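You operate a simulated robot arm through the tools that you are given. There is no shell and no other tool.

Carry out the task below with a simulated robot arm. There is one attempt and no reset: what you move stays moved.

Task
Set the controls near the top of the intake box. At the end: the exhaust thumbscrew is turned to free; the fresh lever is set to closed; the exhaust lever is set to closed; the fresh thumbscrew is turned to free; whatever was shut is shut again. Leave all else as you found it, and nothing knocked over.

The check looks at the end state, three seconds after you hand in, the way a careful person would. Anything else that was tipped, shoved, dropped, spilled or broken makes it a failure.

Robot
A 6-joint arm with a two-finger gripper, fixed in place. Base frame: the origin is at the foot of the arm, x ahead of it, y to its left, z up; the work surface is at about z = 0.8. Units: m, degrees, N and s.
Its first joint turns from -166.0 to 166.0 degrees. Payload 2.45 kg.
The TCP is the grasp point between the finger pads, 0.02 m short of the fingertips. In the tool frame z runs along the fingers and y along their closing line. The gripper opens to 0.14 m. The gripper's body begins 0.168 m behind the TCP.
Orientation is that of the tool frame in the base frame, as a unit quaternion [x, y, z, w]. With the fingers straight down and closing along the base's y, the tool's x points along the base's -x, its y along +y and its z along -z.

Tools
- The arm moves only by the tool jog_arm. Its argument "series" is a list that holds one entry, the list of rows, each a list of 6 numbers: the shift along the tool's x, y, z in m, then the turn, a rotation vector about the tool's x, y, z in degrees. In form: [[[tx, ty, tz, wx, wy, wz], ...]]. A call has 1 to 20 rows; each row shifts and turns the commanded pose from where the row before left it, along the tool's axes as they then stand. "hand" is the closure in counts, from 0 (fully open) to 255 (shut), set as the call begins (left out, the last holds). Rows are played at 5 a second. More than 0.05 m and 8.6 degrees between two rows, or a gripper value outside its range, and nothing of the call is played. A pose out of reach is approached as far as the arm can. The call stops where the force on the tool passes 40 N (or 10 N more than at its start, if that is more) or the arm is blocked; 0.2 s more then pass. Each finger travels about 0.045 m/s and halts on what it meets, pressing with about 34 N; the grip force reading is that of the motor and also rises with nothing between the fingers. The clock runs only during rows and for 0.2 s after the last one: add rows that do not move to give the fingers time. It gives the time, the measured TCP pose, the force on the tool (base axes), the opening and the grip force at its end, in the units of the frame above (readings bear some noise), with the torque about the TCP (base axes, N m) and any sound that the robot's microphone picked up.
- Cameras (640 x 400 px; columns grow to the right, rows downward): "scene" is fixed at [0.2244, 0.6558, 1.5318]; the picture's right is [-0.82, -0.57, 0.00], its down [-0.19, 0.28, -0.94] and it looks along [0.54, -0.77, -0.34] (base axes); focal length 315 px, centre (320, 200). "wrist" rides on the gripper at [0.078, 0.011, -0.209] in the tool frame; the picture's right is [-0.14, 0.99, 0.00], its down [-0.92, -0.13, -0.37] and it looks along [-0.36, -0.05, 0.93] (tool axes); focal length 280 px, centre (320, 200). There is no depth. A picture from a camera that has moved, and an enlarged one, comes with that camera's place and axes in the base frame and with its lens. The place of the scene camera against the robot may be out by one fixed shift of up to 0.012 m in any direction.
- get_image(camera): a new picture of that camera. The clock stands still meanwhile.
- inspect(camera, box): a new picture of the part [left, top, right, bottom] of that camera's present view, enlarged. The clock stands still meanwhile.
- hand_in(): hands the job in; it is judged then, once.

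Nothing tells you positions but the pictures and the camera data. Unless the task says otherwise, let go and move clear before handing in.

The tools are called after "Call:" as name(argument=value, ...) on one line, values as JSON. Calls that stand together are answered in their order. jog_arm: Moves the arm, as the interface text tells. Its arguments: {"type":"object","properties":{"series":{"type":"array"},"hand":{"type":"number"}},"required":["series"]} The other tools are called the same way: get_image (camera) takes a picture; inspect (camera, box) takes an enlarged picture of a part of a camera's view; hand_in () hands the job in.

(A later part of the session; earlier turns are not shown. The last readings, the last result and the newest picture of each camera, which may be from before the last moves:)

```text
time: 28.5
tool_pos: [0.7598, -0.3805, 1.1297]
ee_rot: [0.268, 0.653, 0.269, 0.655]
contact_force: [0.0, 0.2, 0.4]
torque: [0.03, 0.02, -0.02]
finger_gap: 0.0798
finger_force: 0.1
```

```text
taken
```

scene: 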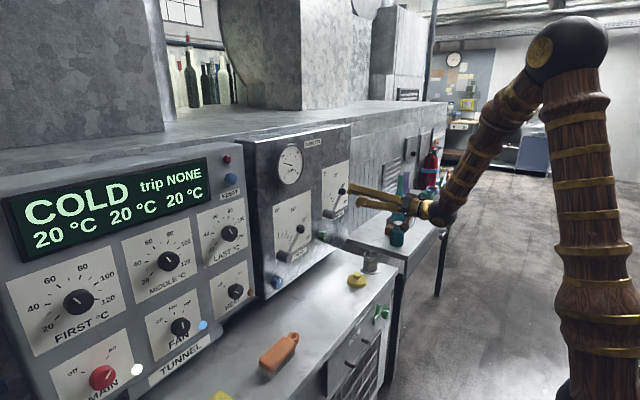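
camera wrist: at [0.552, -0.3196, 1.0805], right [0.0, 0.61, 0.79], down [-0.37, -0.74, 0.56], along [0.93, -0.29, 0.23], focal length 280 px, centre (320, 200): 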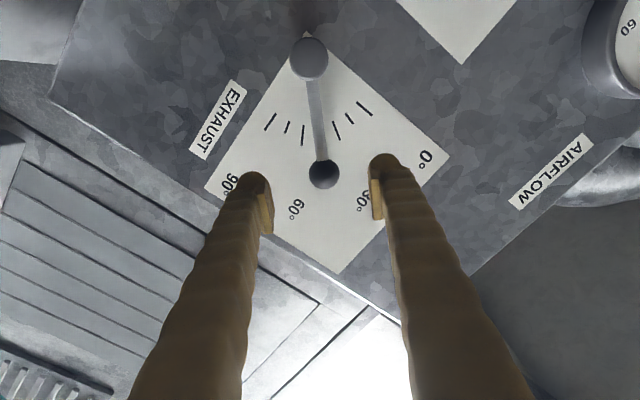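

The ball is centred at about (y -0.381, z 1.133), lever at 46°. I'll move in around the ball and close loosely to cage it.

Call:
jog_arm(series=[[[-0.002, 0.001, 0.02, 0, 0, 0], [0, 0.001, 0.02, 0, 0, 0], [0, 0, 0.024, 0, 0, 0], [0, 0, 0, 0, 0, 0]]], hand=110)

Call:
get_image(camera="wrist")

Call:
inspect(camera="scene", box=[280, 130, 400, 240])

```text
time: 29.5
tool_pos: [0.8234, -0.3805, 1.1333]
ee_rot: [0.268, 0.653, 0.268, 0.655]
contact_force: [0.3, -0.1, -0.4]
torque: [0.01, -0.01, -0.04]
finger_gap: 0.0796
finger_force: 0.1
```

```text
taken
camera wrist: at [0.6157, -0.3192, 1.0835], right [0.0, 0.61, 0.79], down [-0.37, -0.74, 0.56], along [0.93, -0.29, 0.23], focal length 280 px, centre (320, 200)
```

wrist: 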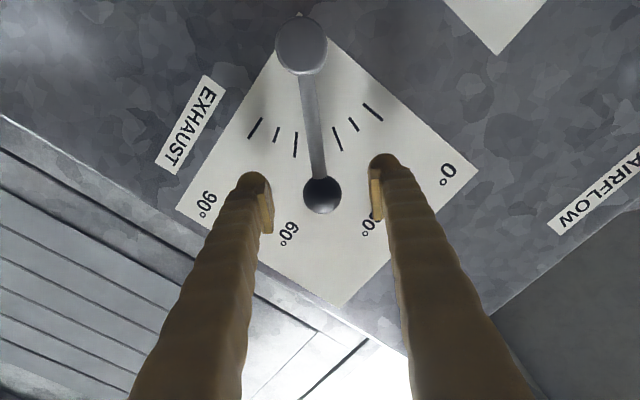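

```text
3.64 times, centred on (340, 185) of scene
camera zoom: at [0.2244, 0.6558, 1.5318], right [-0.82, -0.57, 0.0], down [-0.19, 0.28, -0.94], along [0.54, -0.77, -0.34], focal length 1147 px, centre (247, 254)
```

zoom: 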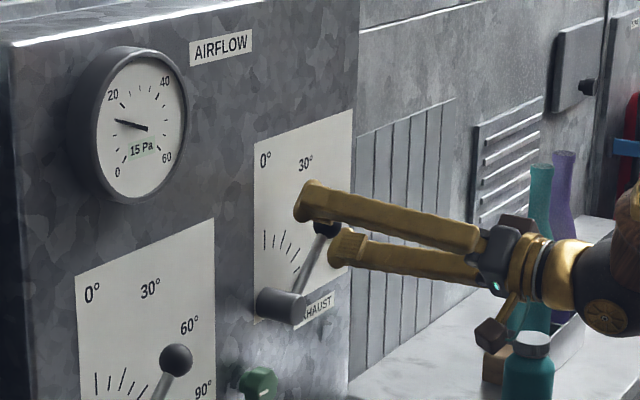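

The ball sits between the pads. I'll cage it and try a small push towards 0°, checking force and the gauge.

Call:
jog_arm(series=[[[0, 0, 0, 0, 0, 0], [0, 0, 0, 0, 0, 0], [0, 0, 0, 0, 0, 0], [0.0002, 0.0055, 0, 0, 0, -3], [0.0002, 0.0055, 0, 0, 0, -3], [0.0002, 0.0055, 0, 0, 0, -3], [0, 0, 0, 0, 0, 0]]], hand=174)

Call:
get_image(camera="wrist")

Call:
inspect(camera="scene", box=[250, 120, 400, 280])

```text
time: 31.1
tool_pos: [0.8247, -0.3681, 1.1436]
ee_rot: [0.216, 0.673, 0.216, 0.674]
contact_force: [0.3, -0.8, 0.8]
torque: [-0.01, -0.01, 0.0]
finger_gap: 0.0452
finger_force: 0.7
```

```text
taken
camera wrist: at [0.6155, -0.3146, 1.0847], right [0.0, 0.73, 0.69], down [-0.37, -0.64, 0.67], along [0.93, -0.25, 0.27], focal length 280 px, centre (320, 200)
```

wrist: 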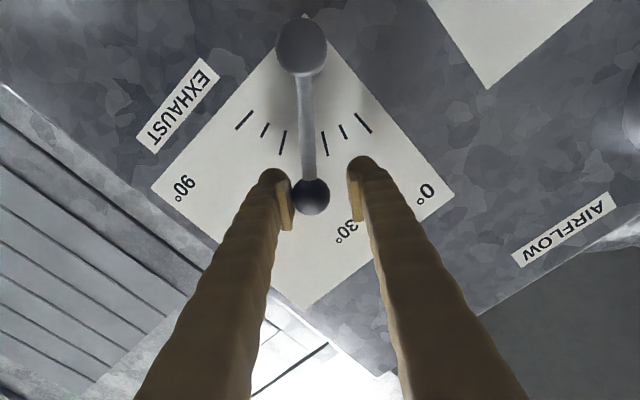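

```text
2.50 times, centred on (325, 200) of scene
camera zoom: at [0.2244, 0.6558, 1.5318], right [-0.82, -0.57, 0.0], down [-0.19, 0.28, -0.94], along [0.54, -0.77, -0.34], focal length 788 px, centre (308, 200)
```

zoom: 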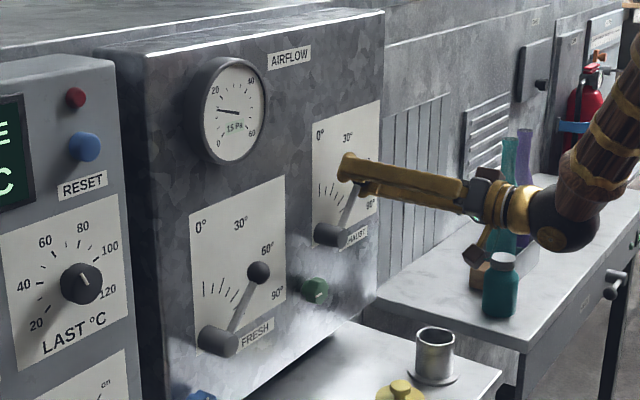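

The lever appears to be moving with hardly any force (46° → about 42°). I'll continue a few more degrees towards 0° and watch the gauge.

Call:
jog_arm(series=[[[0.0003, 0.0074, 0, 0, 0, -4], [0.0003, 0.0074, 0, 0, 0, -4], [0.0003, 0.0074, 0, 0, 0, -4], [0, 0, 0, 0, 0, 0]]], hand=174)

Call:
get_image(camera="wrist")

Call:
inspect(camera="scene", box=[265, 130, 365, 230])

```text
time: 32.1
tool_pos: [0.824, -0.3473, 1.1545]
ee_rot: [0.144, 0.691, 0.146, 0.693]
contact_force: [0.8, -1.0, 0.4]
torque: [-0.02, -0.01, -0.01]
finger_gap: 0.0449
finger_force: 0.2
```

```text
taken
camera wrist: at [0.616, -0.3087, 1.0859], right [0.0, 0.85, 0.52], down [-0.37, -0.49, 0.79], along [0.93, -0.19, 0.32], focal length 280 px, centre (320, 200)
```

wrist: 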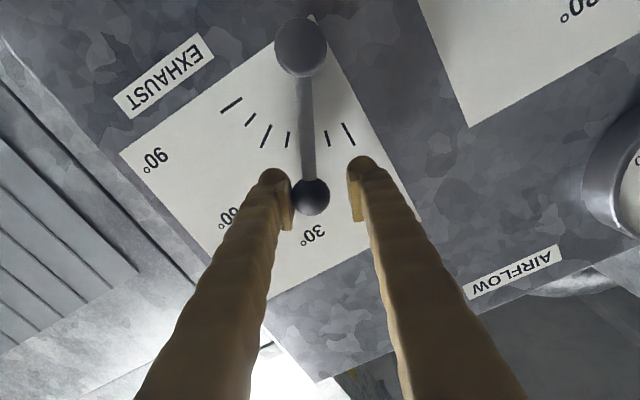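

```text
4.00 times, centred on (315, 180) of scene
camera zoom: at [0.2244, 0.6558, 1.5318], right [-0.82, -0.57, 0.0], down [-0.19, 0.28, -0.94], along [0.54, -0.77, -0.34], focal length 1261 px, centre (340, 280)
```

zoom: 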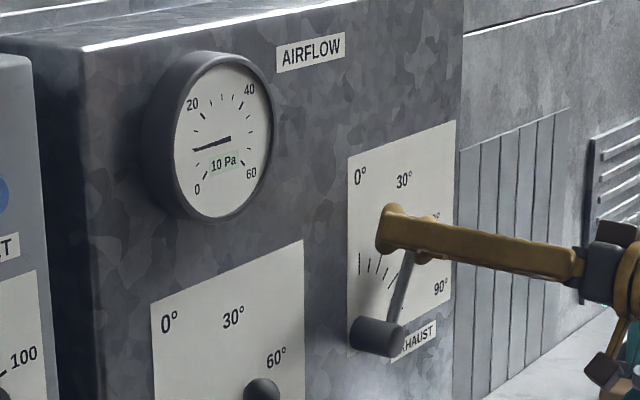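

The gauge dropped from 15 to 10 Pa as the exhaust lever came to about 30°, so 0° is the closed end. Continuing towards 0°.

Call:
jog_arm(series=[[[0.0003, 0.0074, 0, 0, 0, -4], [0.0003, 0.0074, 0, 0, 0, -4], [0.0003, 0.0074, 0, 0, 0, -4], [0.0003, 0.0074, 0, 0, 0, -4], [0.0003, 0.0074, 0, 0, 0, -4], [0, 0, 0, 0, 0, 0]]], hand=174)

Call:
get_image(camera="wrist")

Call:
inspect(camera="scene", box=[265, 130, 365, 230])

```text
time: 33.5
tool_pos: [0.8234, -0.3127, 1.1624]
ee_rot: [0.022, 0.706, 0.023, 0.708]
contact_force: [-0.8, -0.4, -0.2]
torque: [0.01, 0.0, 0.05]
finger_gap: 0.0446
finger_force: 0.0
```

```text
taken
camera wrist: at [0.6154, -0.2983, 1.0838], right [0.0, 0.98, 0.2], down [-0.37, -0.19, 0.91], along [0.93, -0.07, 0.36], focal length 280 px, centre (320, 200)
```

wrist: 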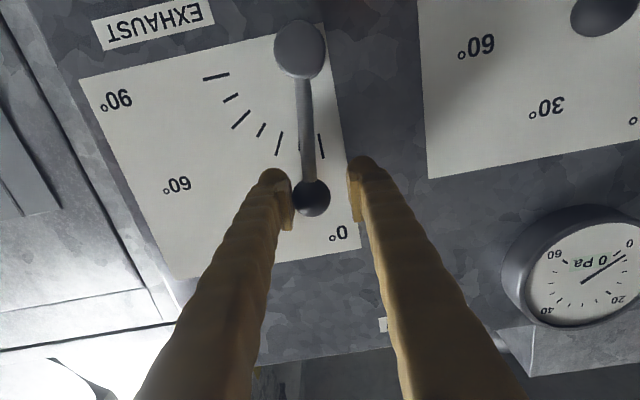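

```text
4.00 times, centred on (315, 180) of scene
camera zoom: at [0.2244, 0.6558, 1.5318], right [-0.82, -0.57, 0.0], down [-0.19, 0.28, -0.94], along [0.54, -0.77, -0.34], focal length 1261 px, centre (340, 280)
```

zoom: 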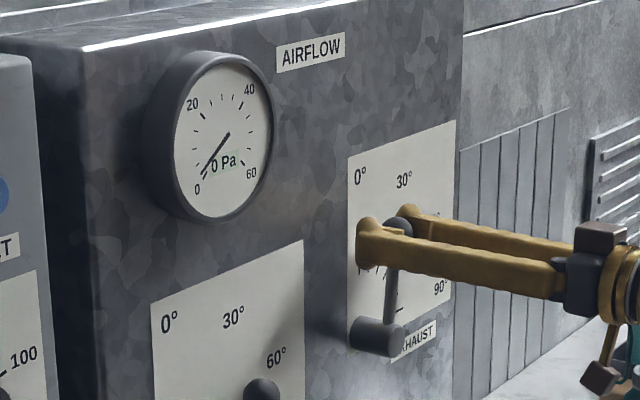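

The gauge shows 0 Pa and the lever is near 9°. I'll push on gently to the 0° end, by translation only.

Call:
jog_arm(series=[[[-0.0002, 0.004, 0, 0, 0, 0], [-0.0002, 0.004, 0, 0, 0, 0], [0, 0.004, 0, 0, 0, 0], [0, 0.003, 0, 0, 0, 0], [0, 0, 0, 0, 0, 0]]], hand=174)

Call:
get_image(camera="wrist")

Call:
inspect(camera="scene", box=[265, 130, 365, 230])

```text
time: 34.7
tool_pos: [0.8239, -0.2974, 1.1631]
ee_rot: [0.022, 0.706, 0.022, 0.708]
contact_force: [0.0, 0.2, -0.3]
torque: [-0.01, 0.03, 0.03]
finger_gap: 0.0449
finger_force: 0.1
```

```text
taken
camera wrist: at [0.6156, -0.2834, 1.0853], right [0.0, 0.98, 0.2], down [-0.37, -0.19, 0.91], along [0.93, -0.07, 0.36], focal length 280 px, centre (320, 200)
```

wrist: 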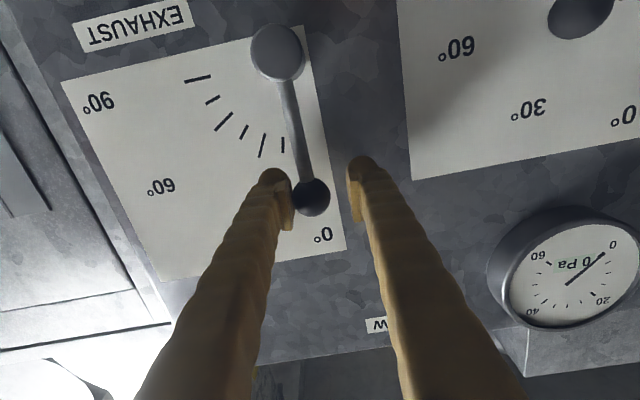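

```text
4.00 times, centred on (315, 180) of scene
camera zoom: at [0.2244, 0.6558, 1.5318], right [-0.82, -0.57, 0.0], down [-0.19, 0.28, -0.94], along [0.54, -0.77, -0.34], focal length 1261 px, centre (340, 280)
```

zoom: 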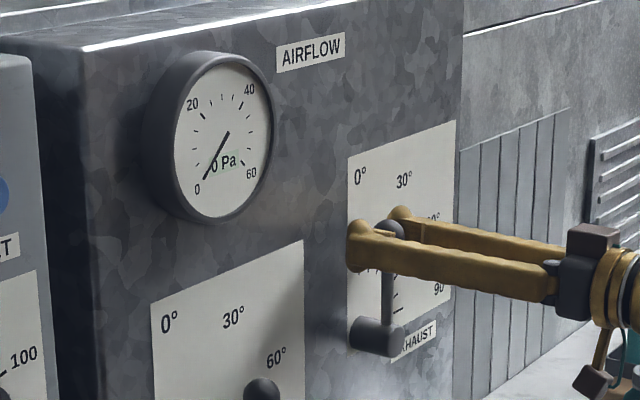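

By triangulation the exhaust lever is at about 0.5°. I'll nudge 2 mm more to see whether an end stop is there.

Call:
jog_arm(series=[[[0, 0.001, 0, 0, 0, 0], [0, 0.001, 0, 0, 0, 0], [0, 0, 0, 0, 0, 0]]], hand=174)

Call:
get_image(camera="wrist")

```text
time: 35.5
tool_pos: [0.8234, -0.2968, 1.1647]
ee_rot: [0.021, 0.706, 0.023, 0.708]
contact_force: [1.6, -5.2, 0.7]
torque: [-0.01, -0.02, -0.02]
finger_gap: 0.0473
finger_force: 2.6
```

```text
taken
camera wrist: at [0.6157, -0.2816, 1.0853], right [0.0, 0.98, 0.2], down [-0.37, -0.19, 0.91], along [0.93, -0.07, 0.36], focal length 280 px, centre (320, 200)
```

wrist: 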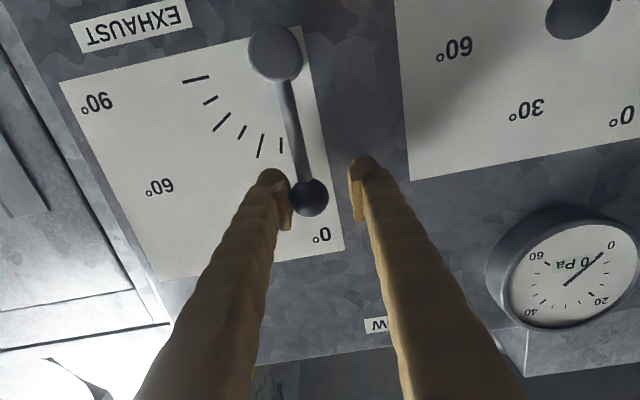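

The end stop is reached (5 N, fingers starting to yield), so the exhaust lever is fully at 0°. I'll centre, open, back off, and return to the green screw to check whether it has a further end stop.

Call:
jog_arm(series=[[[0, -0.003, 0, 0, 0, 0], [0, -0.003, 0, 0, 0, 0], [0, 0, 0, 0, 0, 0], [0, 0, 0, 0, 0, 0], [0, 0, -0.02, 0, 0, 0], [0, 0, -0.02, 0, 0, 0], [0, 0, -0.02, 0, 0, 0], [0, 0, 0, 0, 0, 0]]], hand=110)

Call:
get_image(camera="wrist")

Call:
inspect(camera="scene", box=[250, 120, 400, 280])

```text
time: 37.3
tool_pos: [0.7638, -0.3019, 1.1642]
ee_rot: [0.022, 0.706, 0.022, 0.708]
contact_force: [0.2, 1.0, 1.0]
torque: [-0.02, 0.0, 0.02]
finger_gap: 0.0794
finger_force: 0.1
```

```text
taken
camera wrist: at [0.5555, -0.2872, 1.0851], right [0.0, 0.98, 0.2], down [-0.37, -0.19, 0.91], along [0.93, -0.07, 0.36], focal length 280 px, centre (320, 200)
```

wrist: 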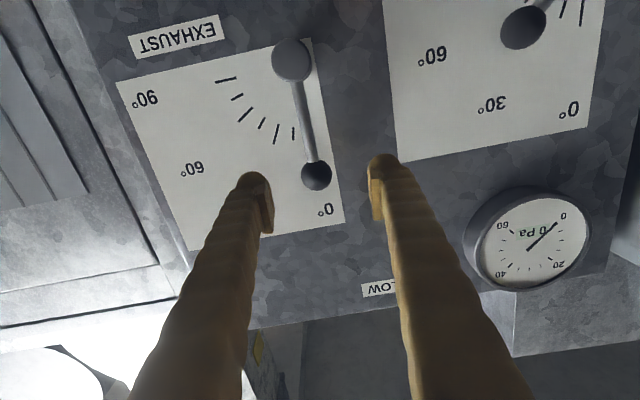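

```text
2.50 times, centred on (325, 200) of scene
camera zoom: at [0.2244, 0.6558, 1.5318], right [-0.82, -0.57, 0.0], down [-0.19, 0.28, -0.94], along [0.54, -0.77, -0.34], focal length 788 px, centre (308, 200)
```

zoom: 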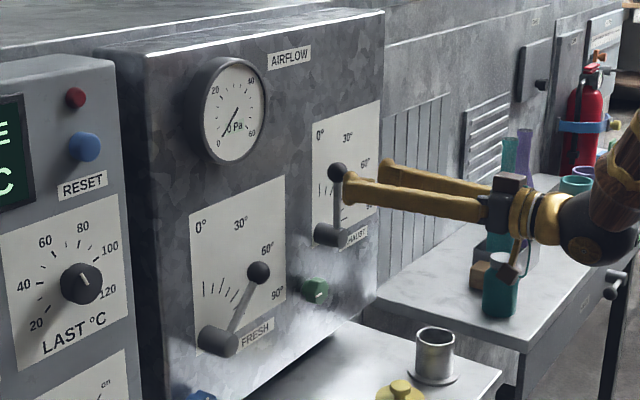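

The exhaust lever stays at 0° and the gauge reads 0 Pa. Now rolling and moving down in front of the green screw again.

Call:
jog_arm(series=[[[0, 0, 0, 0, 0, 8.2], [0, 0, 0, 0, 0, 8.2], [0, 0, 0, 0, 0, 8.2], [0, 0, 0, 0, 0, 8.2], [0, 0, 0, 0, 0, 8.2], [0, 0, 0, 0, 0, 8.2], [0, 0, 0, 0, 0, 8.2], [0.0236, -0.0297, 0, 0, 0, 0], [0.0236, -0.0297, 0, 0, 0, 0], [0.0236, -0.0297, 0, 0, 0, 0], [0.0236, -0.0297, 0, 0, 0, 0], [0.0236, -0.0297, 0, 0, 0, 0], [0, 0, 0, 0, 0, 0]]], hand=110)

Call:
get_image(camera="wrist")

```text
time: 40.1
tool_pos: [0.7645, -0.2711, 0.9767]
ee_rot: [0.357, 0.609, 0.36, 0.609]
contact_force: [-0.2, 0.5, -0.5]
torque: [-0.03, -0.04, -0.01]
finger_gap: 0.0801
finger_force: 0.1
```

```text
taken
camera wrist: at [0.5556, -0.1983, 0.9472], right [0.0, 0.36, 0.93], down [-0.37, -0.87, 0.33], along [0.93, -0.34, 0.13], focal length 280 px, centre (320, 200)
```

wrist: 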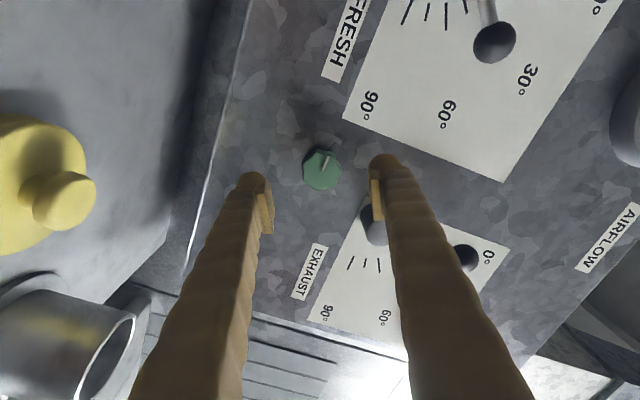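

Aligned at (-0.271, 0.977). Sliding in, gripping, and turning a little further counter-clockwise to feel for a stop.

Call:
jog_arm(series=[[[0, 0, 0.024, 0, 0, 0], [0, 0, 0.024, 0, 0, 0], [0, 0, 0.023, 0, 0, 0], [0, 0, 0, 0, 0, 0]]], hand=110)

Call:
jog_arm(series=[[[0, 0, 0, 0, 0, 0], [0, 0, 0, 0, 0, 0], [0, 0, 0, 0, 0, 0], [0, 0, 0, 0, 0, 0]]], hand=255)

Call:
get_image(camera="wrist")

```text
time: 41.1
tool_pos: [0.8343, -0.2705, 0.977]
ee_rot: [0.359, 0.608, 0.36, 0.61]
contact_force: [0.0, 0.5, 0.7]
torque: [0.02, -0.01, -0.01]
finger_gap: 0.0796
finger_force: 0.1
```

```text
time: 42.1
tool_pos: [0.8353, -0.2695, 0.9783]
ee_rot: [0.358, 0.608, 0.36, 0.61]
contact_force: [-1.8, 9.7, 15.5]
torque: [0.0, -0.13, 0.14]
finger_gap: 0.0388
finger_force: 37.0
```

```text
taken
camera wrist: at [0.6267, -0.198, 0.9477], right [0.0, 0.36, 0.93], down [-0.37, -0.87, 0.33], along [0.93, -0.34, 0.14], focal length 280 px, centre (320, 200)
```

wrist: 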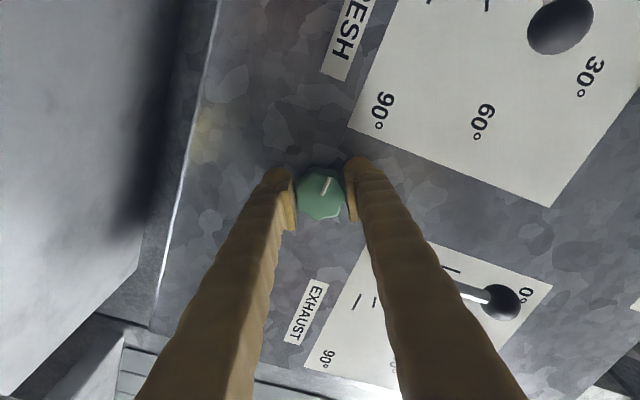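

Gripped again; a slight centring offset along the closing line, which I'll trim by 1 mm. Now turning a little more counter-clockwise.

Call:
jog_arm(series=[[[0, 0.001, 0, 0, 0, 0], [0, 0, 0, 0, 0, -4], [0, 0, 0, 0, 0, -4], [0, 0, 0, 0, 0, -4], [0, 0, 0, 0, 0, 0]]], hand=255)

Call:
get_image(camera="wrist")

```text
time: 43.3
tool_pos: [0.8337, -0.2708, 0.978]
ee_rot: [0.293, 0.643, 0.294, 0.644]
contact_force: [-14.0, 3.8, 16.5]
torque: [0.47, -0.21, 0.03]
finger_gap: 0.0382
finger_force: 44.9
```

```text
taken
camera wrist: at [0.6265, -0.2051, 0.9332], right [0.0, 0.55, 0.84], down [-0.37, -0.78, 0.51], along [0.93, -0.31, 0.2], focal length 280 px, centre (320, 200)
```

wrist: 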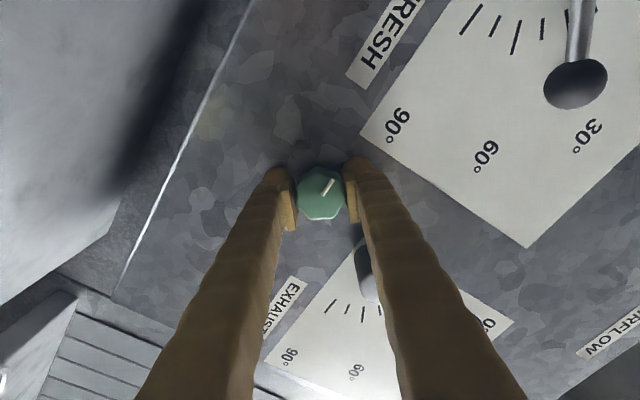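

There is now a clear resisting torque (0.47 N·m) and the pads began slipping on the screw, so it's at its end stop – fully free. Releasing and backing off.

Call:
jog_arm(series=[[[0, 0, 0, 0, 0, 0], [0, 0, 0, 0, 0, 0], [0, 0, 0, 0, 0, 0], [0, 0, -0.025, 0, 0, 0], [0, 0, -0.025, 0, 0, 0], [0, 0, -0.022, 0, 0, 0], [0, 0, 0, 0, 0, 0]]], hand=110)

Call:
get_image(camera="wrist")

Call:
inspect(camera="scene", box=[250, 150, 400, 300])

```text
time: 44.9
tool_pos: [0.7625, -0.2707, 0.9771]
ee_rot: [0.292, 0.643, 0.294, 0.644]
contact_force: [0.8, 0.3, 0.6]
torque: [-0.02, -0.02, 0.02]
finger_gap: 0.0795
finger_force: 0.1
```

```text
taken
camera wrist: at [0.5542, -0.2053, 0.9331], right [0.0, 0.55, 0.84], down [-0.37, -0.78, 0.51], along [0.93, -0.31, 0.2], focal length 280 px, centre (320, 200)
```

wrist: 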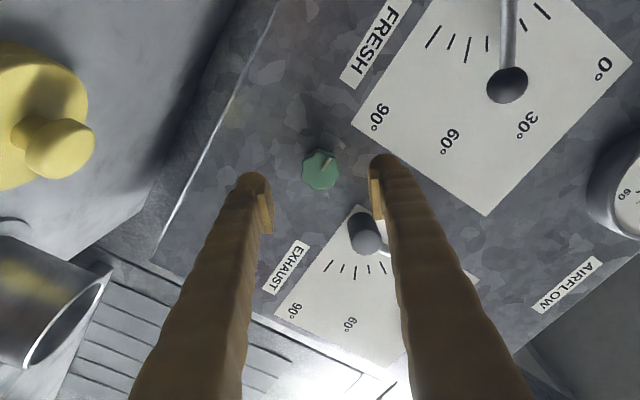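

```text
2.67 times, centred on (325, 225) of scene
camera zoom: at [0.2244, 0.6558, 1.5318], right [-0.82, -0.57, 0.0], down [-0.19, 0.28, -0.94], along [0.54, -0.77, -0.34], focal length 841 px, centre (307, 133)
```

zoom: 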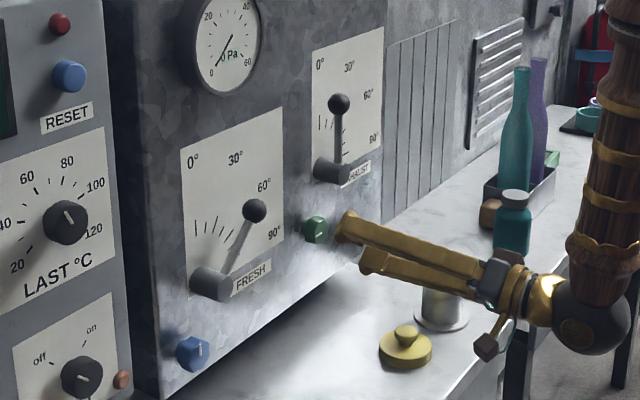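

The green screw's mark points left at its end stop and the exhaust lever is at 0°. Next is the blue (fresh) screw at about (y 0.00, z 0.92): rolling to vertical closing and moving across in free air, 8 cm off the panel.

Call:
jog_arm(series=[[[0, 0, 0, 0, 0, 8.2], [0, 0, 0, 0, 0, 8.2], [0, 0, 0, 0, 0, 8.2], [0, 0, 0, 0, 0, 8.2], [0, 0, 0, 0, 0, 8.2], [0.0391, -0.0081, 0, 0, 0, 0], [0.0391, -0.0081, 0, 0, 0, 0], [0.0391, -0.0081, 0, 0, 0, 0], [0.0391, -0.0081, 0, 0, 0, 0], [0.0391, -0.0081, 0, 0, 0, 0], [0.0391, -0.0081, 0, 0, 0, 0], [0.0391, -0.0081, 0, 0, 0, 0], [0, 0, 0, 0, 0, 0]]], hand=110)

Call:
get_image(camera="wrist")

Call:
get_image(camera="scene")

```text
time: 47.7
tool_pos: [0.7992, -0.0943, 0.921]
ee_rot: [0.487, 0.511, 0.512, 0.49]
contact_force: [-0.3, -0.3, -0.1]
torque: [0.01, -0.04, -0.02]
finger_gap: 0.0798
finger_force: 0.1
out of reach, approached as far as the arm can: row 7, 8, 9, 10, 11, 12
```

```text
taken
camera wrist: at [0.5875, -0.0276, 0.9299], right [0.0, -0.14, 0.99], down [-0.33, -0.94, -0.13], along [0.95, -0.32, -0.05], focal length 280 px, centre (320, 200)
```

wrist: 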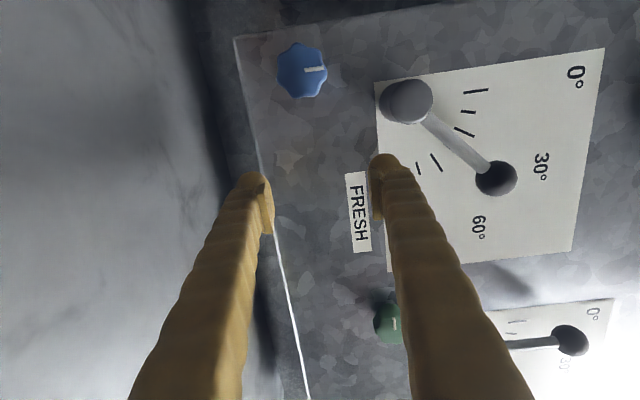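

```text
taken
```

scene: 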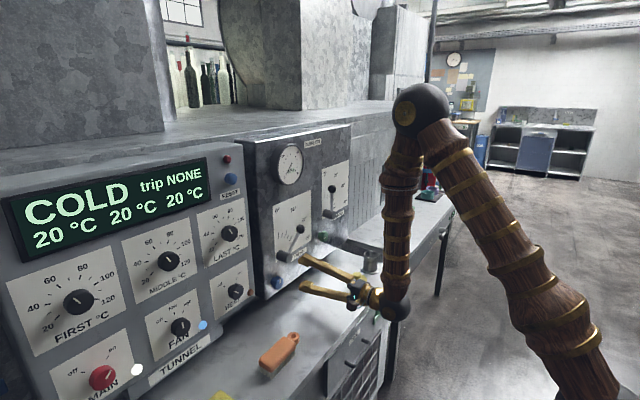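

Blue screw centre is about (y 0.000, z 0.918), and the fresh hub is close above-right, so I'll use a narrower opening. The level pose is at the folding limit here, so I'll pitch nose-down 12° before moving across.

Call:
jog_arm(series=[[[0, 0, -0.01, 6, 0, 0], [0, 0, -0.01, 6, 0, 0], [0, 0, 0, 0, 0, 0]]], hand=145)

```text
time: 48.5
tool_pos: [0.7878, -0.1176, 0.923]
ee_rot: [0.547, 0.551, 0.449, 0.442]
contact_force: [-0.7, 0.0, 0.0]
torque: [0.02, -0.01, -0.01]
finger_gap: 0.0604
finger_force: 0.1
out of reach, approached as far as the arm can: row 1, 2
```

The elbow can't fold enough to stand off further here. Since the fingers sit above and below the screw, I can instead go forward at y ≈ -0.12 where the panel is bare, level out, then slide sideways so the screw enters the gap.

Call:
jog_arm(series=[[[0, 0.004, 0.015, 0, 0, 0], [0, 0.004, 0.015, 0, 0, 0], [0, 0, 0, -6, 0, 0], [0, 0, 0, -6, 0, 0], [0, 0, 0, 0, 0, 0]]], hand=145)

Call:
get_image(camera="wrist")

```text
time: 49.7
tool_pos: [0.8154, -0.1271, 0.9252]
ee_rot: [0.496, 0.503, 0.504, 0.498]
contact_force: [-0.3, 0.7, -0.8]
torque: [-0.04, -0.01, 0.04]
finger_gap: 0.0606
finger_force: 0.2
out of reach, approached as far as the arm can: row 2, 4
```

```text
taken
camera wrist: at [0.6064, -0.0528, 0.9348], right [0.0, -0.14, 0.99], down [-0.36, -0.93, -0.13], along [0.93, -0.35, -0.05], focal length 280 px, centre (320, 200)
```

wrist: 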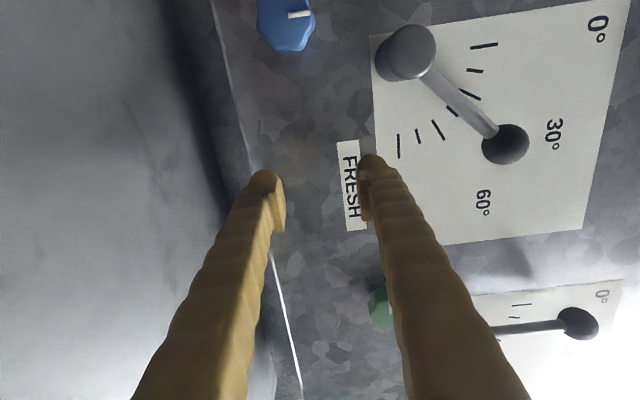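

I'm level at (0.815, -0.127, 0.925), just outside where the arm struggles. I'll go forward to x ≈ 0.834 and start sliding towards the blue screw in small steps.

Call:
jog_arm(series=[[[0, -0.003, 0.009, 0, 0, 0], [0, -0.003, 0.008, 0, 0, 0], [0.015, 0, 0, 0, 0, 0], [0.015, 0, 0, 0, 0, 0], [0, 0, 0, 0, 0, 0]]], hand=145)

Call:
get_image(camera="wrist")

Call:
get_image(camera="scene")

```text
time: 50.9
tool_pos: [0.825, -0.124, 0.9191]
ee_rot: [0.494, 0.505, 0.505, 0.496]
contact_force: [-0.1, 0.1, 0.1]
torque: [0.0, -0.07, -0.02]
finger_gap: 0.0606
finger_force: 0.0
out of reach, approached as far as the arm can: row 2, 3, 4
```

```text
taken
camera wrist: at [0.6152, -0.0511, 0.9285], right [0.0, -0.14, 0.99], down [-0.35, -0.93, -0.13], along [0.94, -0.35, -0.05], focal length 280 px, centre (320, 200)
```

wrist: 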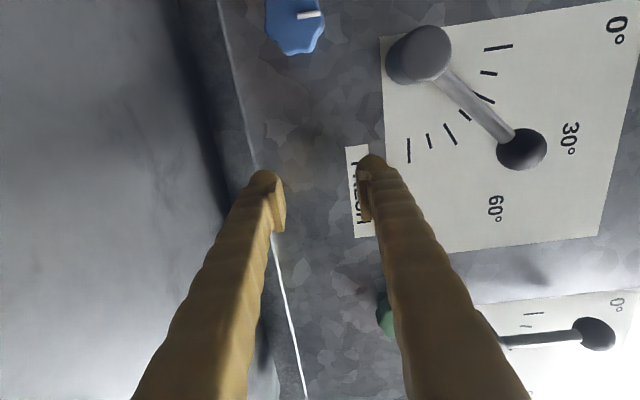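

```text
taken
```

scene: 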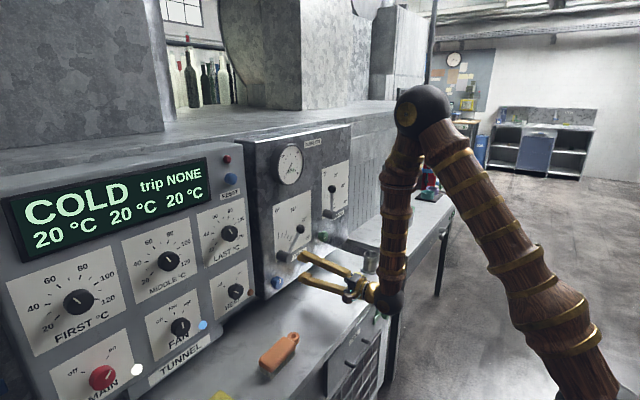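

I've worked out the limit: the wrist is flipped and the forearm roll is at its stop, so the tool must point at least ~15° left of the arm's own plane. For the blue screw a 15° yaw to the left solves this, so I'll yaw here first, over bare panel.

Call:
jog_arm(series=[[[0, 0, 0, 0, 7.5, 0], [0, 0, 0, 0, 7.5, 0], [0, 0, 0, 0, 0, 0]]], hand=145)

```text
time: 51.7
tool_pos: [0.8249, -0.1236, 0.9189]
ee_rot: [0.429, 0.561, 0.562, 0.43]
contact_force: [0.3, 0.3, 0.4]
torque: [-0.02, -0.01, 0.0]
finger_gap: 0.0603
finger_force: 0.1
```

The 15° yaw works with no reach complaint. Now sliding left along the bare panel, stopping just before the blue screw to check alignment.

Call:
jog_arm(series=[[[0.0196, 0, 0.0063, 0, 0, 0], [0.0196, 0, 0.0063, 0, 0, 0], [0.0196, 0, 0.0063, 0, 0, 0], [0, 0, 0, 0, 0, 0]]], hand=145)

Call:
get_image(camera="wrist")

Call:
inspect(camera="scene", box=[230, 220, 380, 320])

```text
time: 52.7
tool_pos: [0.83, -0.0622, 0.9194]
ee_rot: [0.43, 0.561, 0.562, 0.43]
contact_force: [0.9, 0.4, -0.2]
torque: [-0.01, -0.02, -0.02]
finger_gap: 0.0601
finger_force: 0.2
```

```text
taken
camera wrist: at [0.607, -0.0427, 0.9287], right [0.03, -0.13, 0.99], down [-0.12, -0.98, -0.13], along [0.99, -0.11, -0.05], focal length 280 px, centre (320, 200)
```

wrist: 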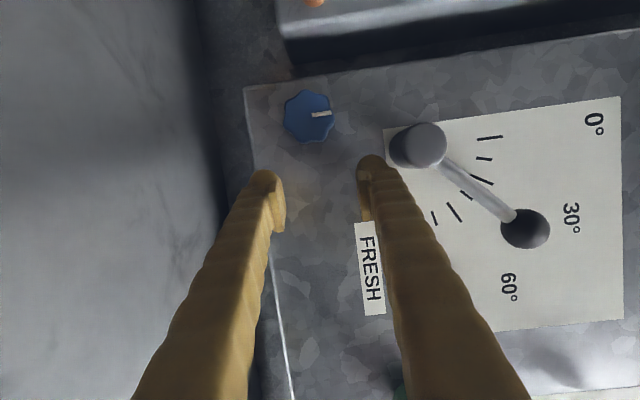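

```text
4.00 times, centred on (305, 270) of scene
camera zoom: at [0.2244, 0.6558, 1.5318], right [-0.82, -0.57, 0.0], down [-0.19, 0.28, -0.94], along [0.54, -0.77, -0.34], focal length 1261 px, centre (380, -80)
```

zoom: 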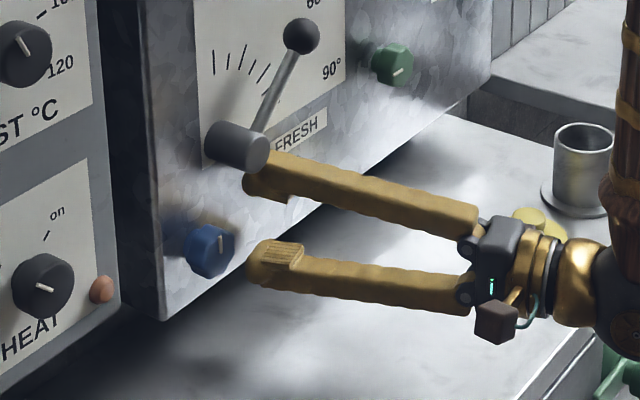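

The gap lines up with the blue screw (y ≈ -0.001, z ≈ 0.918). Sliding the last 6 cm so the screw enters between the fingers.

Call:
jog_arm(series=[[[0.0197, -0.0005, 0.0055, 0, 0, 0], [0.0197, -0.0005, 0.0055, 0, 0, 0], [0.0197, -0.0005, 0.0055, 0, 0, 0], [0, 0, 0, 0, 0, 0]]], hand=145)

Call:
get_image(camera="wrist")

Call:
inspect(camera="scene", box=[230, 220, 380, 320])

```text
time: 53.7
tool_pos: [0.8289, -0.002, 0.9181]
ee_rot: [0.43, 0.561, 0.562, 0.43]
contact_force: [-0.3, 0.2, -0.5]
torque: [0.01, -0.03, 0.0]
finger_gap: 0.0604
finger_force: 0.0
```

```text
taken
camera wrist: at [0.6071, 0.0191, 0.9283], right [0.03, -0.13, 0.99], down [-0.12, -0.98, -0.13], along [0.99, -0.11, -0.05], focal length 280 px, centre (320, 200)
```

wrist: 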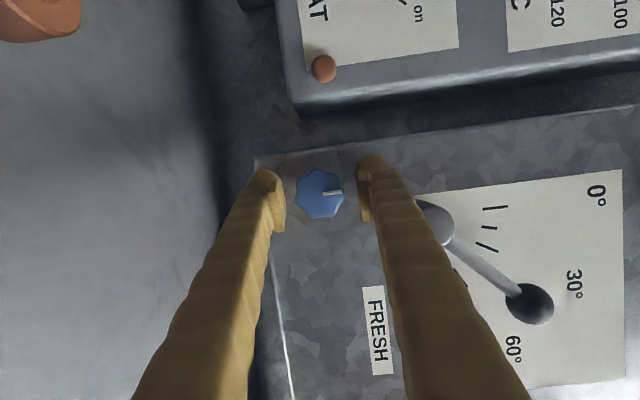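

```text
4.00 times, centred on (305, 270) of scene
camera zoom: at [0.2244, 0.6558, 1.5318], right [-0.82, -0.57, 0.0], down [-0.19, 0.28, -0.94], along [0.54, -0.77, -0.34], focal length 1261 px, centre (380, -80)
```

zoom: 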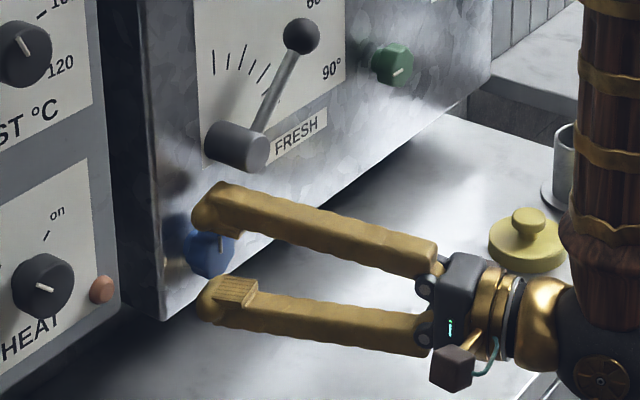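

Centred on the blue screw. Closing, then turning counter-clockwise about the screw's axis (the panel normal) in small steps.

Call:
jog_arm(series=[[[0.0002, -0.0005, 0.0032, 0, 0, 0], [0, 0, 0, 0, 0, 0], [0, 0, 0, 0, 0, 0], [0, 0, 0, 0, 0, 0]]], hand=255)

Call:
jog_arm(series=[[[0, 0, 0, 1.044, 0, -3.858], [0, 0, 0, 1.044, 0, -3.858], [0, 0, 0, 1.044, 0, -3.858], [0, 0, 0, 0, 0, 0]]], hand=255)

Call:
get_image(camera="wrist")

```text
time: 54.7
tool_pos: [0.8321, -0.0004, 0.9181]
ee_rot: [0.429, 0.561, 0.562, 0.43]
contact_force: [-4.5, -4.1, 1.3]
torque: [-0.01, 0.02, -0.05]
finger_gap: 0.0378
finger_force: 45.1
```

```text
time: 55.7
tool_pos: [0.8321, -0.0003, 0.9176]
ee_rot: [0.381, 0.616, 0.501, 0.474]
contact_force: [5.1, 1.4, 1.6]
torque: [0.0, -0.04, 0.05]
finger_gap: 0.038
finger_force: 45.2
```

```text
taken
camera wrist: at [0.6103, 0.0217, 0.9228], right [0.03, 0.08, 1.0], down [-0.12, -0.99, 0.08], along [0.99, -0.12, -0.02], focal length 280 px, centre (320, 200)
```

wrist: 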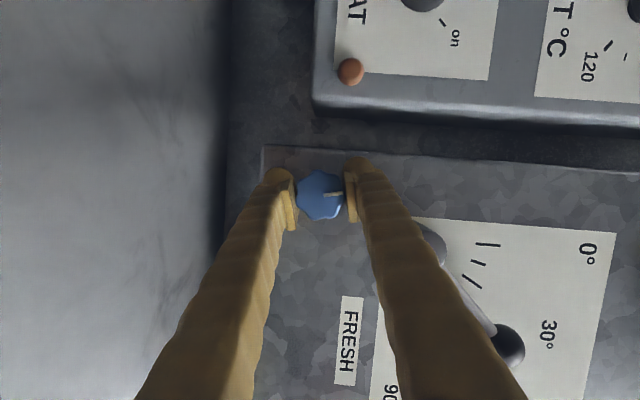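

The screw turns smoothly with low forces. Continuing to about 44°.

Call:
jog_arm(series=[[[0, 0, 0, 1.044, 0, -3.858], [0, 0, 0, 1.044, 0, -3.858], [0, 0, 0, 1.044, 0, -3.858], [0, 0, 0, 1.044, 0, -3.858], [0, 0, 0, 1.044, 0, -3.858], [0, 0, 0, 1.044, 0, -3.858], [0, 0, 0, 1.044, 0, -3.858], [0, 0, 0, 1.044, 0, -3.858], [0, 0, 0, 0, 0, 0]]], hand=255)

Call:
get_image(camera="wrist")

```text
time: 57.7
tool_pos: [0.8321, -0.0006, 0.9171]
ee_rot: [0.238, 0.73, 0.311, 0.561]
contact_force: [-5.8, 5.5, 13.2]
torque: [0.02, -0.12, 0.06]
finger_gap: 0.0376
finger_force: 44.8
```

```text
taken
camera wrist: at [0.6102, 0.0214, 0.9097], right [0.03, 0.59, 0.8], down [-0.12, -0.8, 0.59], along [0.99, -0.11, 0.04], focal length 280 px, centre (320, 200)
```

wrist: 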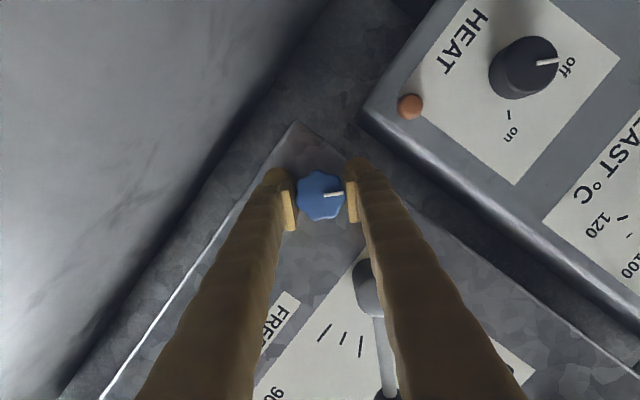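

44° done, screw following. I'll open, swing back around the screw, and regrip for the second half.

Call:
jog_arm(series=[[[0, 0, 0, 0, 0, 0], [0, 0, 0, 0, 0, 0], [0, 0, 0, -1.044, 0, 3.858], [0, 0, 0, -1.044, 0, 3.858], [0, 0, 0, -1.044, 0, 3.858], [0, 0, 0, -1.044, 0, 3.858], [0, 0, 0, -1.044, 0, 3.858], [0, 0, 0, -1.044, 0, 3.858], [0, 0, 0, -1.044, 0, 3.858], [0, 0, 0, -1.044, 0, 3.858], [0, 0, 0, -1.044, 0, 3.858], [0, 0, 0, -1.044, 0, 3.858], [0, 0, 0, -1.044, 0, 3.858], [0, 0, 0, 0, 0, 0]]], hand=145)

Call:
get_image(camera="wrist")

```text
time: 60.7
tool_pos: [0.8312, -0.0011, 0.9163]
ee_rot: [0.43, 0.56, 0.562, 0.431]
contact_force: [-0.9, 0.2, -0.4]
torque: [0.02, 0.01, 0.01]
finger_gap: 0.0603
finger_force: 0.1
```

```text
taken
camera wrist: at [0.6102, 0.0196, 0.9272], right [0.03, -0.13, 0.99], down [-0.12, -0.98, -0.13], along [0.99, -0.11, -0.05], focal length 280 px, centre (320, 200)
```

wrist: 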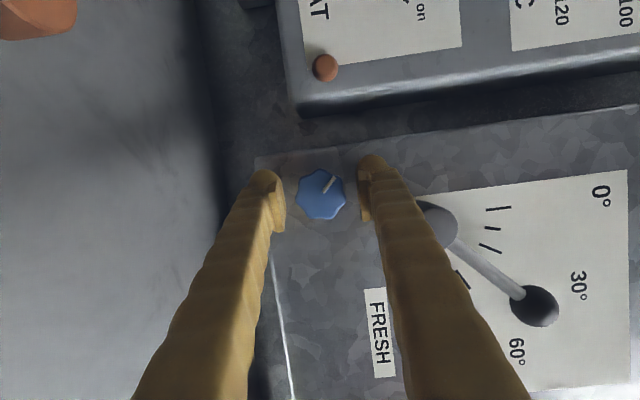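

The blue mark is now about 45° to the left. Regripping and turning on towards its stop.

Call:
jog_arm(series=[[[0.0005, 0.0012, 0, 0, 0, 0], [0, 0, 0, 0, 0, 0], [0, 0, 0, 0, 0, 0], [0, 0, 0, 0, 0, 0]]], hand=255)

Call:
jog_arm(series=[[[0, 0, 0, 1.044, 0, -3.858], [0, 0, 0, 1.044, 0, -3.858], [0, 0, 0, 1.044, 0, -3.858], [0, 0, 0, 1.044, 0, -3.858], [0, 0, 0, 1.044, 0, -3.858], [0, 0, 0, 1.044, 0, -3.858], [0, 0, 0, 1.044, 0, -3.858], [0, 0, 0, 1.044, 0, -3.858], [0, 0, 0, 0, 0, 0]]], hand=255)

Call:
get_image(camera="wrist")

```text
time: 61.7
tool_pos: [0.8321, 0.0008, 0.9176]
ee_rot: [0.43, 0.561, 0.562, 0.431]
contact_force: [4.2, -1.0, -15.2]
torque: [-0.03, 0.24, -0.03]
finger_gap: 0.0376
finger_force: 45.2
```

```text
time: 63.7
tool_pos: [0.8316, -0.0004, 0.9177]
ee_rot: [0.294, 0.694, 0.384, 0.533]
contact_force: [-15.2, -9.1, -32.6]
torque: [0.01, 0.54, -0.08]
finger_gap: 0.0379
finger_force: 44.9
```

```text
taken
camera wrist: at [0.6101, 0.0225, 0.9152], right [0.04, 0.41, 0.91], down [-0.12, -0.9, 0.41], along [0.99, -0.12, 0.02], focal length 280 px, centre (320, 200)
```

wrist: 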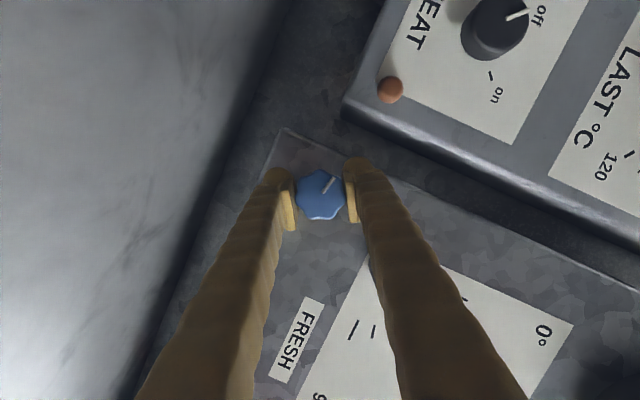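

76° total so far; there's some vertical side load from my centring tweak, so I'll relieve it and then turn the remaining bit.

Call:
jog_arm(series=[[[0.0008, -0.002, -0.0005, 0, 0, 0], [0, 0, 0, 1.044, 0, -3.858], [0, 0, 0, 1.044, 0, -3.858], [0, 0, 0, 0, 0, 0]]], hand=255)

Call:
get_image(camera="wrist")

```text
time: 64.7
tool_pos: [0.8321, 0.0003, 0.9171]
ee_rot: [0.257, 0.718, 0.336, 0.553]
contact_force: [-0.6, 9.5, -4.2]
torque: [-0.01, 0.01, 0.12]
finger_gap: 0.0374
finger_force: 45.0
```

```text
taken
camera wrist: at [0.61, 0.0218, 0.911], right [0.03, 0.53, 0.84], down [-0.12, -0.84, 0.53], along [0.99, -0.12, 0.04], focal length 280 px, centre (320, 200)
```

wrist: 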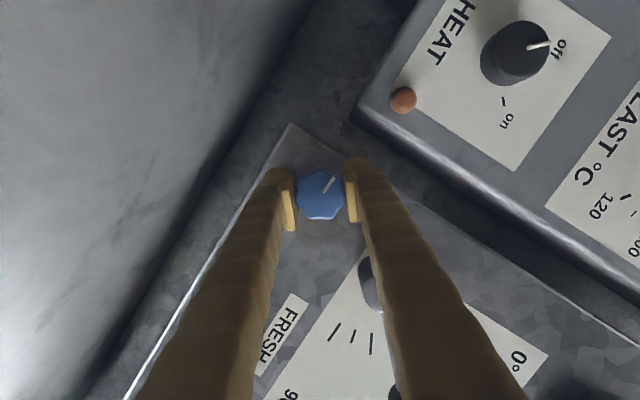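

84° and still no resisting torque, so not at the stop yet. Two more small steps.

Call:
jog_arm(series=[[[0, 0, 0, 1.044, 0, -3.858], [0, 0, 0, 1.044, 0, -3.858], [0, 0, 0, 0, 0, 0]]], hand=255)

Call:
get_image(camera="wrist")

```text
time: 65.5
tool_pos: [0.8319, -0.0006, 0.9181]
ee_rot: [0.218, 0.74, 0.285, 0.569]
contact_force: [2.0, 11.7, 10.4]
torque: [0.73, -0.17, 0.0]
finger_gap: 0.0377
finger_force: 44.9
```

```text
taken
camera wrist: at [0.61, 0.0206, 0.908], right [0.03, 0.65, 0.76], down [-0.12, -0.75, 0.65], along [0.99, -0.11, 0.05], focal length 280 px, centre (320, 200)
```

wrist: 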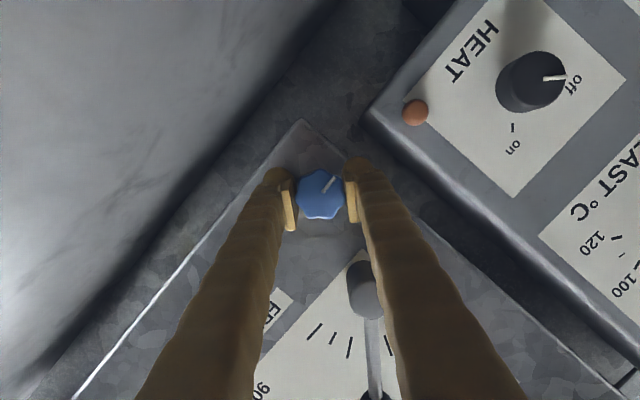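

The torque jumped to 0.73 N·m, so the blue screw is at its stop – free. Opening and retracting straight back.

Call:
jog_arm(series=[[[0, 0, 0, 0, 0, 0], [0, 0, 0, 0, 0, 0], [0, 0, 0, 0, 0, 0], [0, 0, -0.02, 0, 0, 0], [0, 0, -0.02, 0, 0, 0], [0, 0, -0.02, 0, 0, 0], [0, 0, 0, 0, 0, 0]]], hand=145)

Call:
get_image(camera="wrist")

Call:
inspect(camera="scene", box=[230, 180, 380, 320])

```text
time: 67.1
tool_pos: [0.7932, -0.014, 0.9314]
ee_rot: [0.219, 0.74, 0.284, 0.569]
contact_force: [0.9, 0.7, 0.2]
torque: [0.03, 0.0, -0.03]
finger_gap: 0.0601
finger_force: 0.1
out of reach, approached as far as the arm can: row 6
```

```text
taken
camera wrist: at [0.5717, 0.007, 0.9216], right [0.03, 0.65, 0.76], down [-0.12, -0.75, 0.65], along [0.99, -0.11, 0.05], focal length 280 px, centre (320, 200)
```

wrist: 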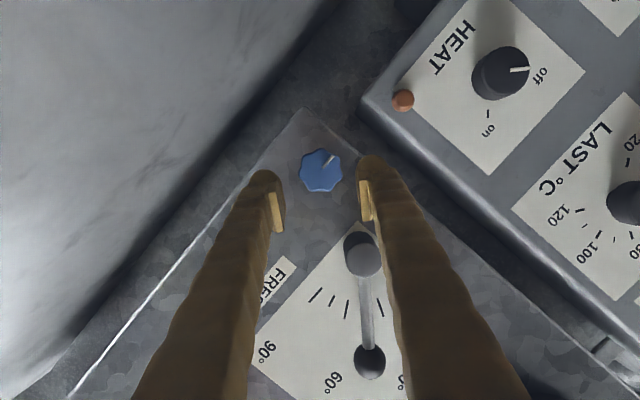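

```text
2.86 times, centred on (305, 250) of scene
camera zoom: at [0.2244, 0.6558, 1.5318], right [-0.82, -0.57, 0.0], down [-0.19, 0.28, -0.94], along [0.54, -0.77, -0.34], focal length 901 px, centre (363, 57)
```

zoom: 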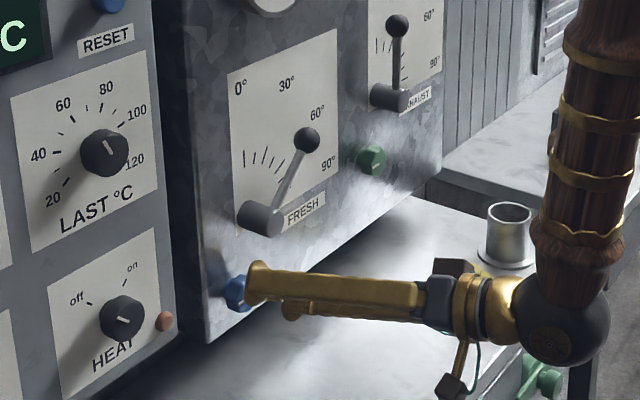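

Blue mark now points left too, at its stop. Next I'll move away to the right and re-level with a 12° left yaw, then go up in front of the fresh lever's ball.

Call:
jog_arm(series=[[[-0.0149, -0.0186, -0.0091, 0, 0, 0], [-0.0149, -0.0186, -0.0091, 0, 0, 0], [-0.0149, -0.0186, -0.0091, 0, 0, 0], [-0.0149, -0.0186, -0.0091, 0, 0, 0], [0, 0, 0, -4.5, -3.25, 0.9], [0, 0, 0, -4.5, -3.25, 0.9], [0, 0, 0, 0, 0, 0]]], hand=110)

Call:
get_image(camera="wrist")

```text
time: 68.7
tool_pos: [0.7734, -0.1145, 0.9317]
ee_rot: [0.199, 0.678, 0.338, 0.621]
contact_force: [0.7, 0.4, -0.6]
torque: [-0.03, 0.03, 0.01]
finger_gap: 0.0797
finger_force: 0.1
```

```text
taken
camera wrist: at [0.5563, -0.098, 0.8828], right [-0.13, 0.59, 0.8], down [-0.2, -0.8, 0.56], along [0.97, -0.09, 0.22], focal length 280 px, centre (320, 200)
```

wrist: 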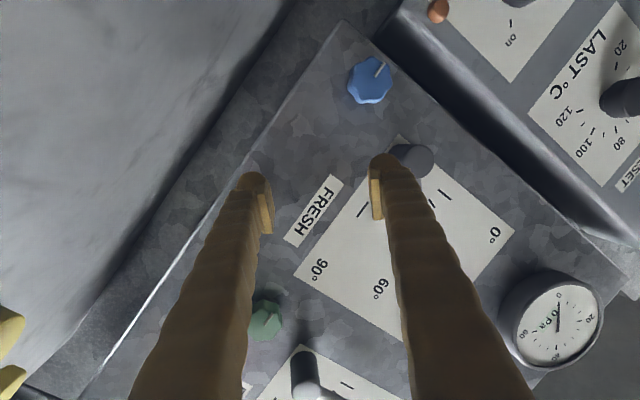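

Level with 12° yaw, φ≈45°. Moving up in front of the fresh lever ball.

Call:
jog_arm(series=[[[-0.0237, 0.0258, -0.0017, 0, 0, 0], [-0.0237, 0.0258, -0.0017, 0, 0, 0], [-0.0237, 0.0258, -0.0017, 0, 0, 0], [-0.0237, 0.0258, -0.0017, 0, 0, 0], [0, 0, 0, 0, 0, 0]]], hand=110)

Call:
get_image(camera="wrist")

Call:
get_image(camera="scene")

```text
time: 69.9
tool_pos: [0.7656, -0.1101, 1.0714]
ee_rot: [0.2, 0.679, 0.337, 0.621]
contact_force: [0.0, 0.8, 0.3]
torque: [-0.02, -0.01, 0.01]
finger_gap: 0.0796
finger_force: 0.1
```

```text
taken
camera wrist: at [0.5488, -0.0928, 1.0229], right [-0.13, 0.59, 0.8], down [-0.2, -0.8, 0.56], along [0.97, -0.09, 0.22], focal length 280 px, centre (320, 200)
```

wrist: 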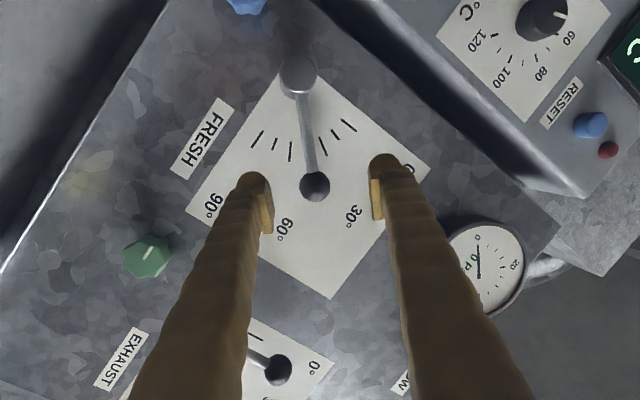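

```text
taken
```

scene: 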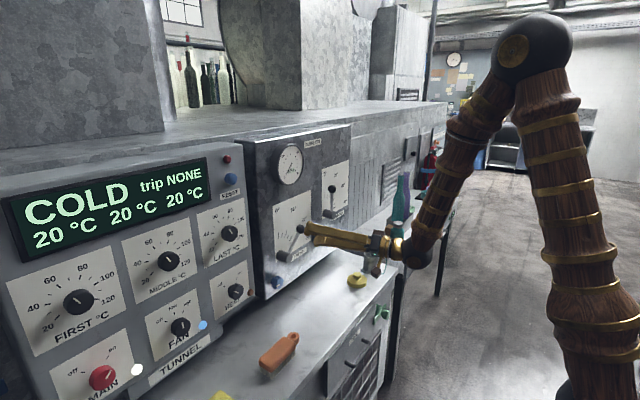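

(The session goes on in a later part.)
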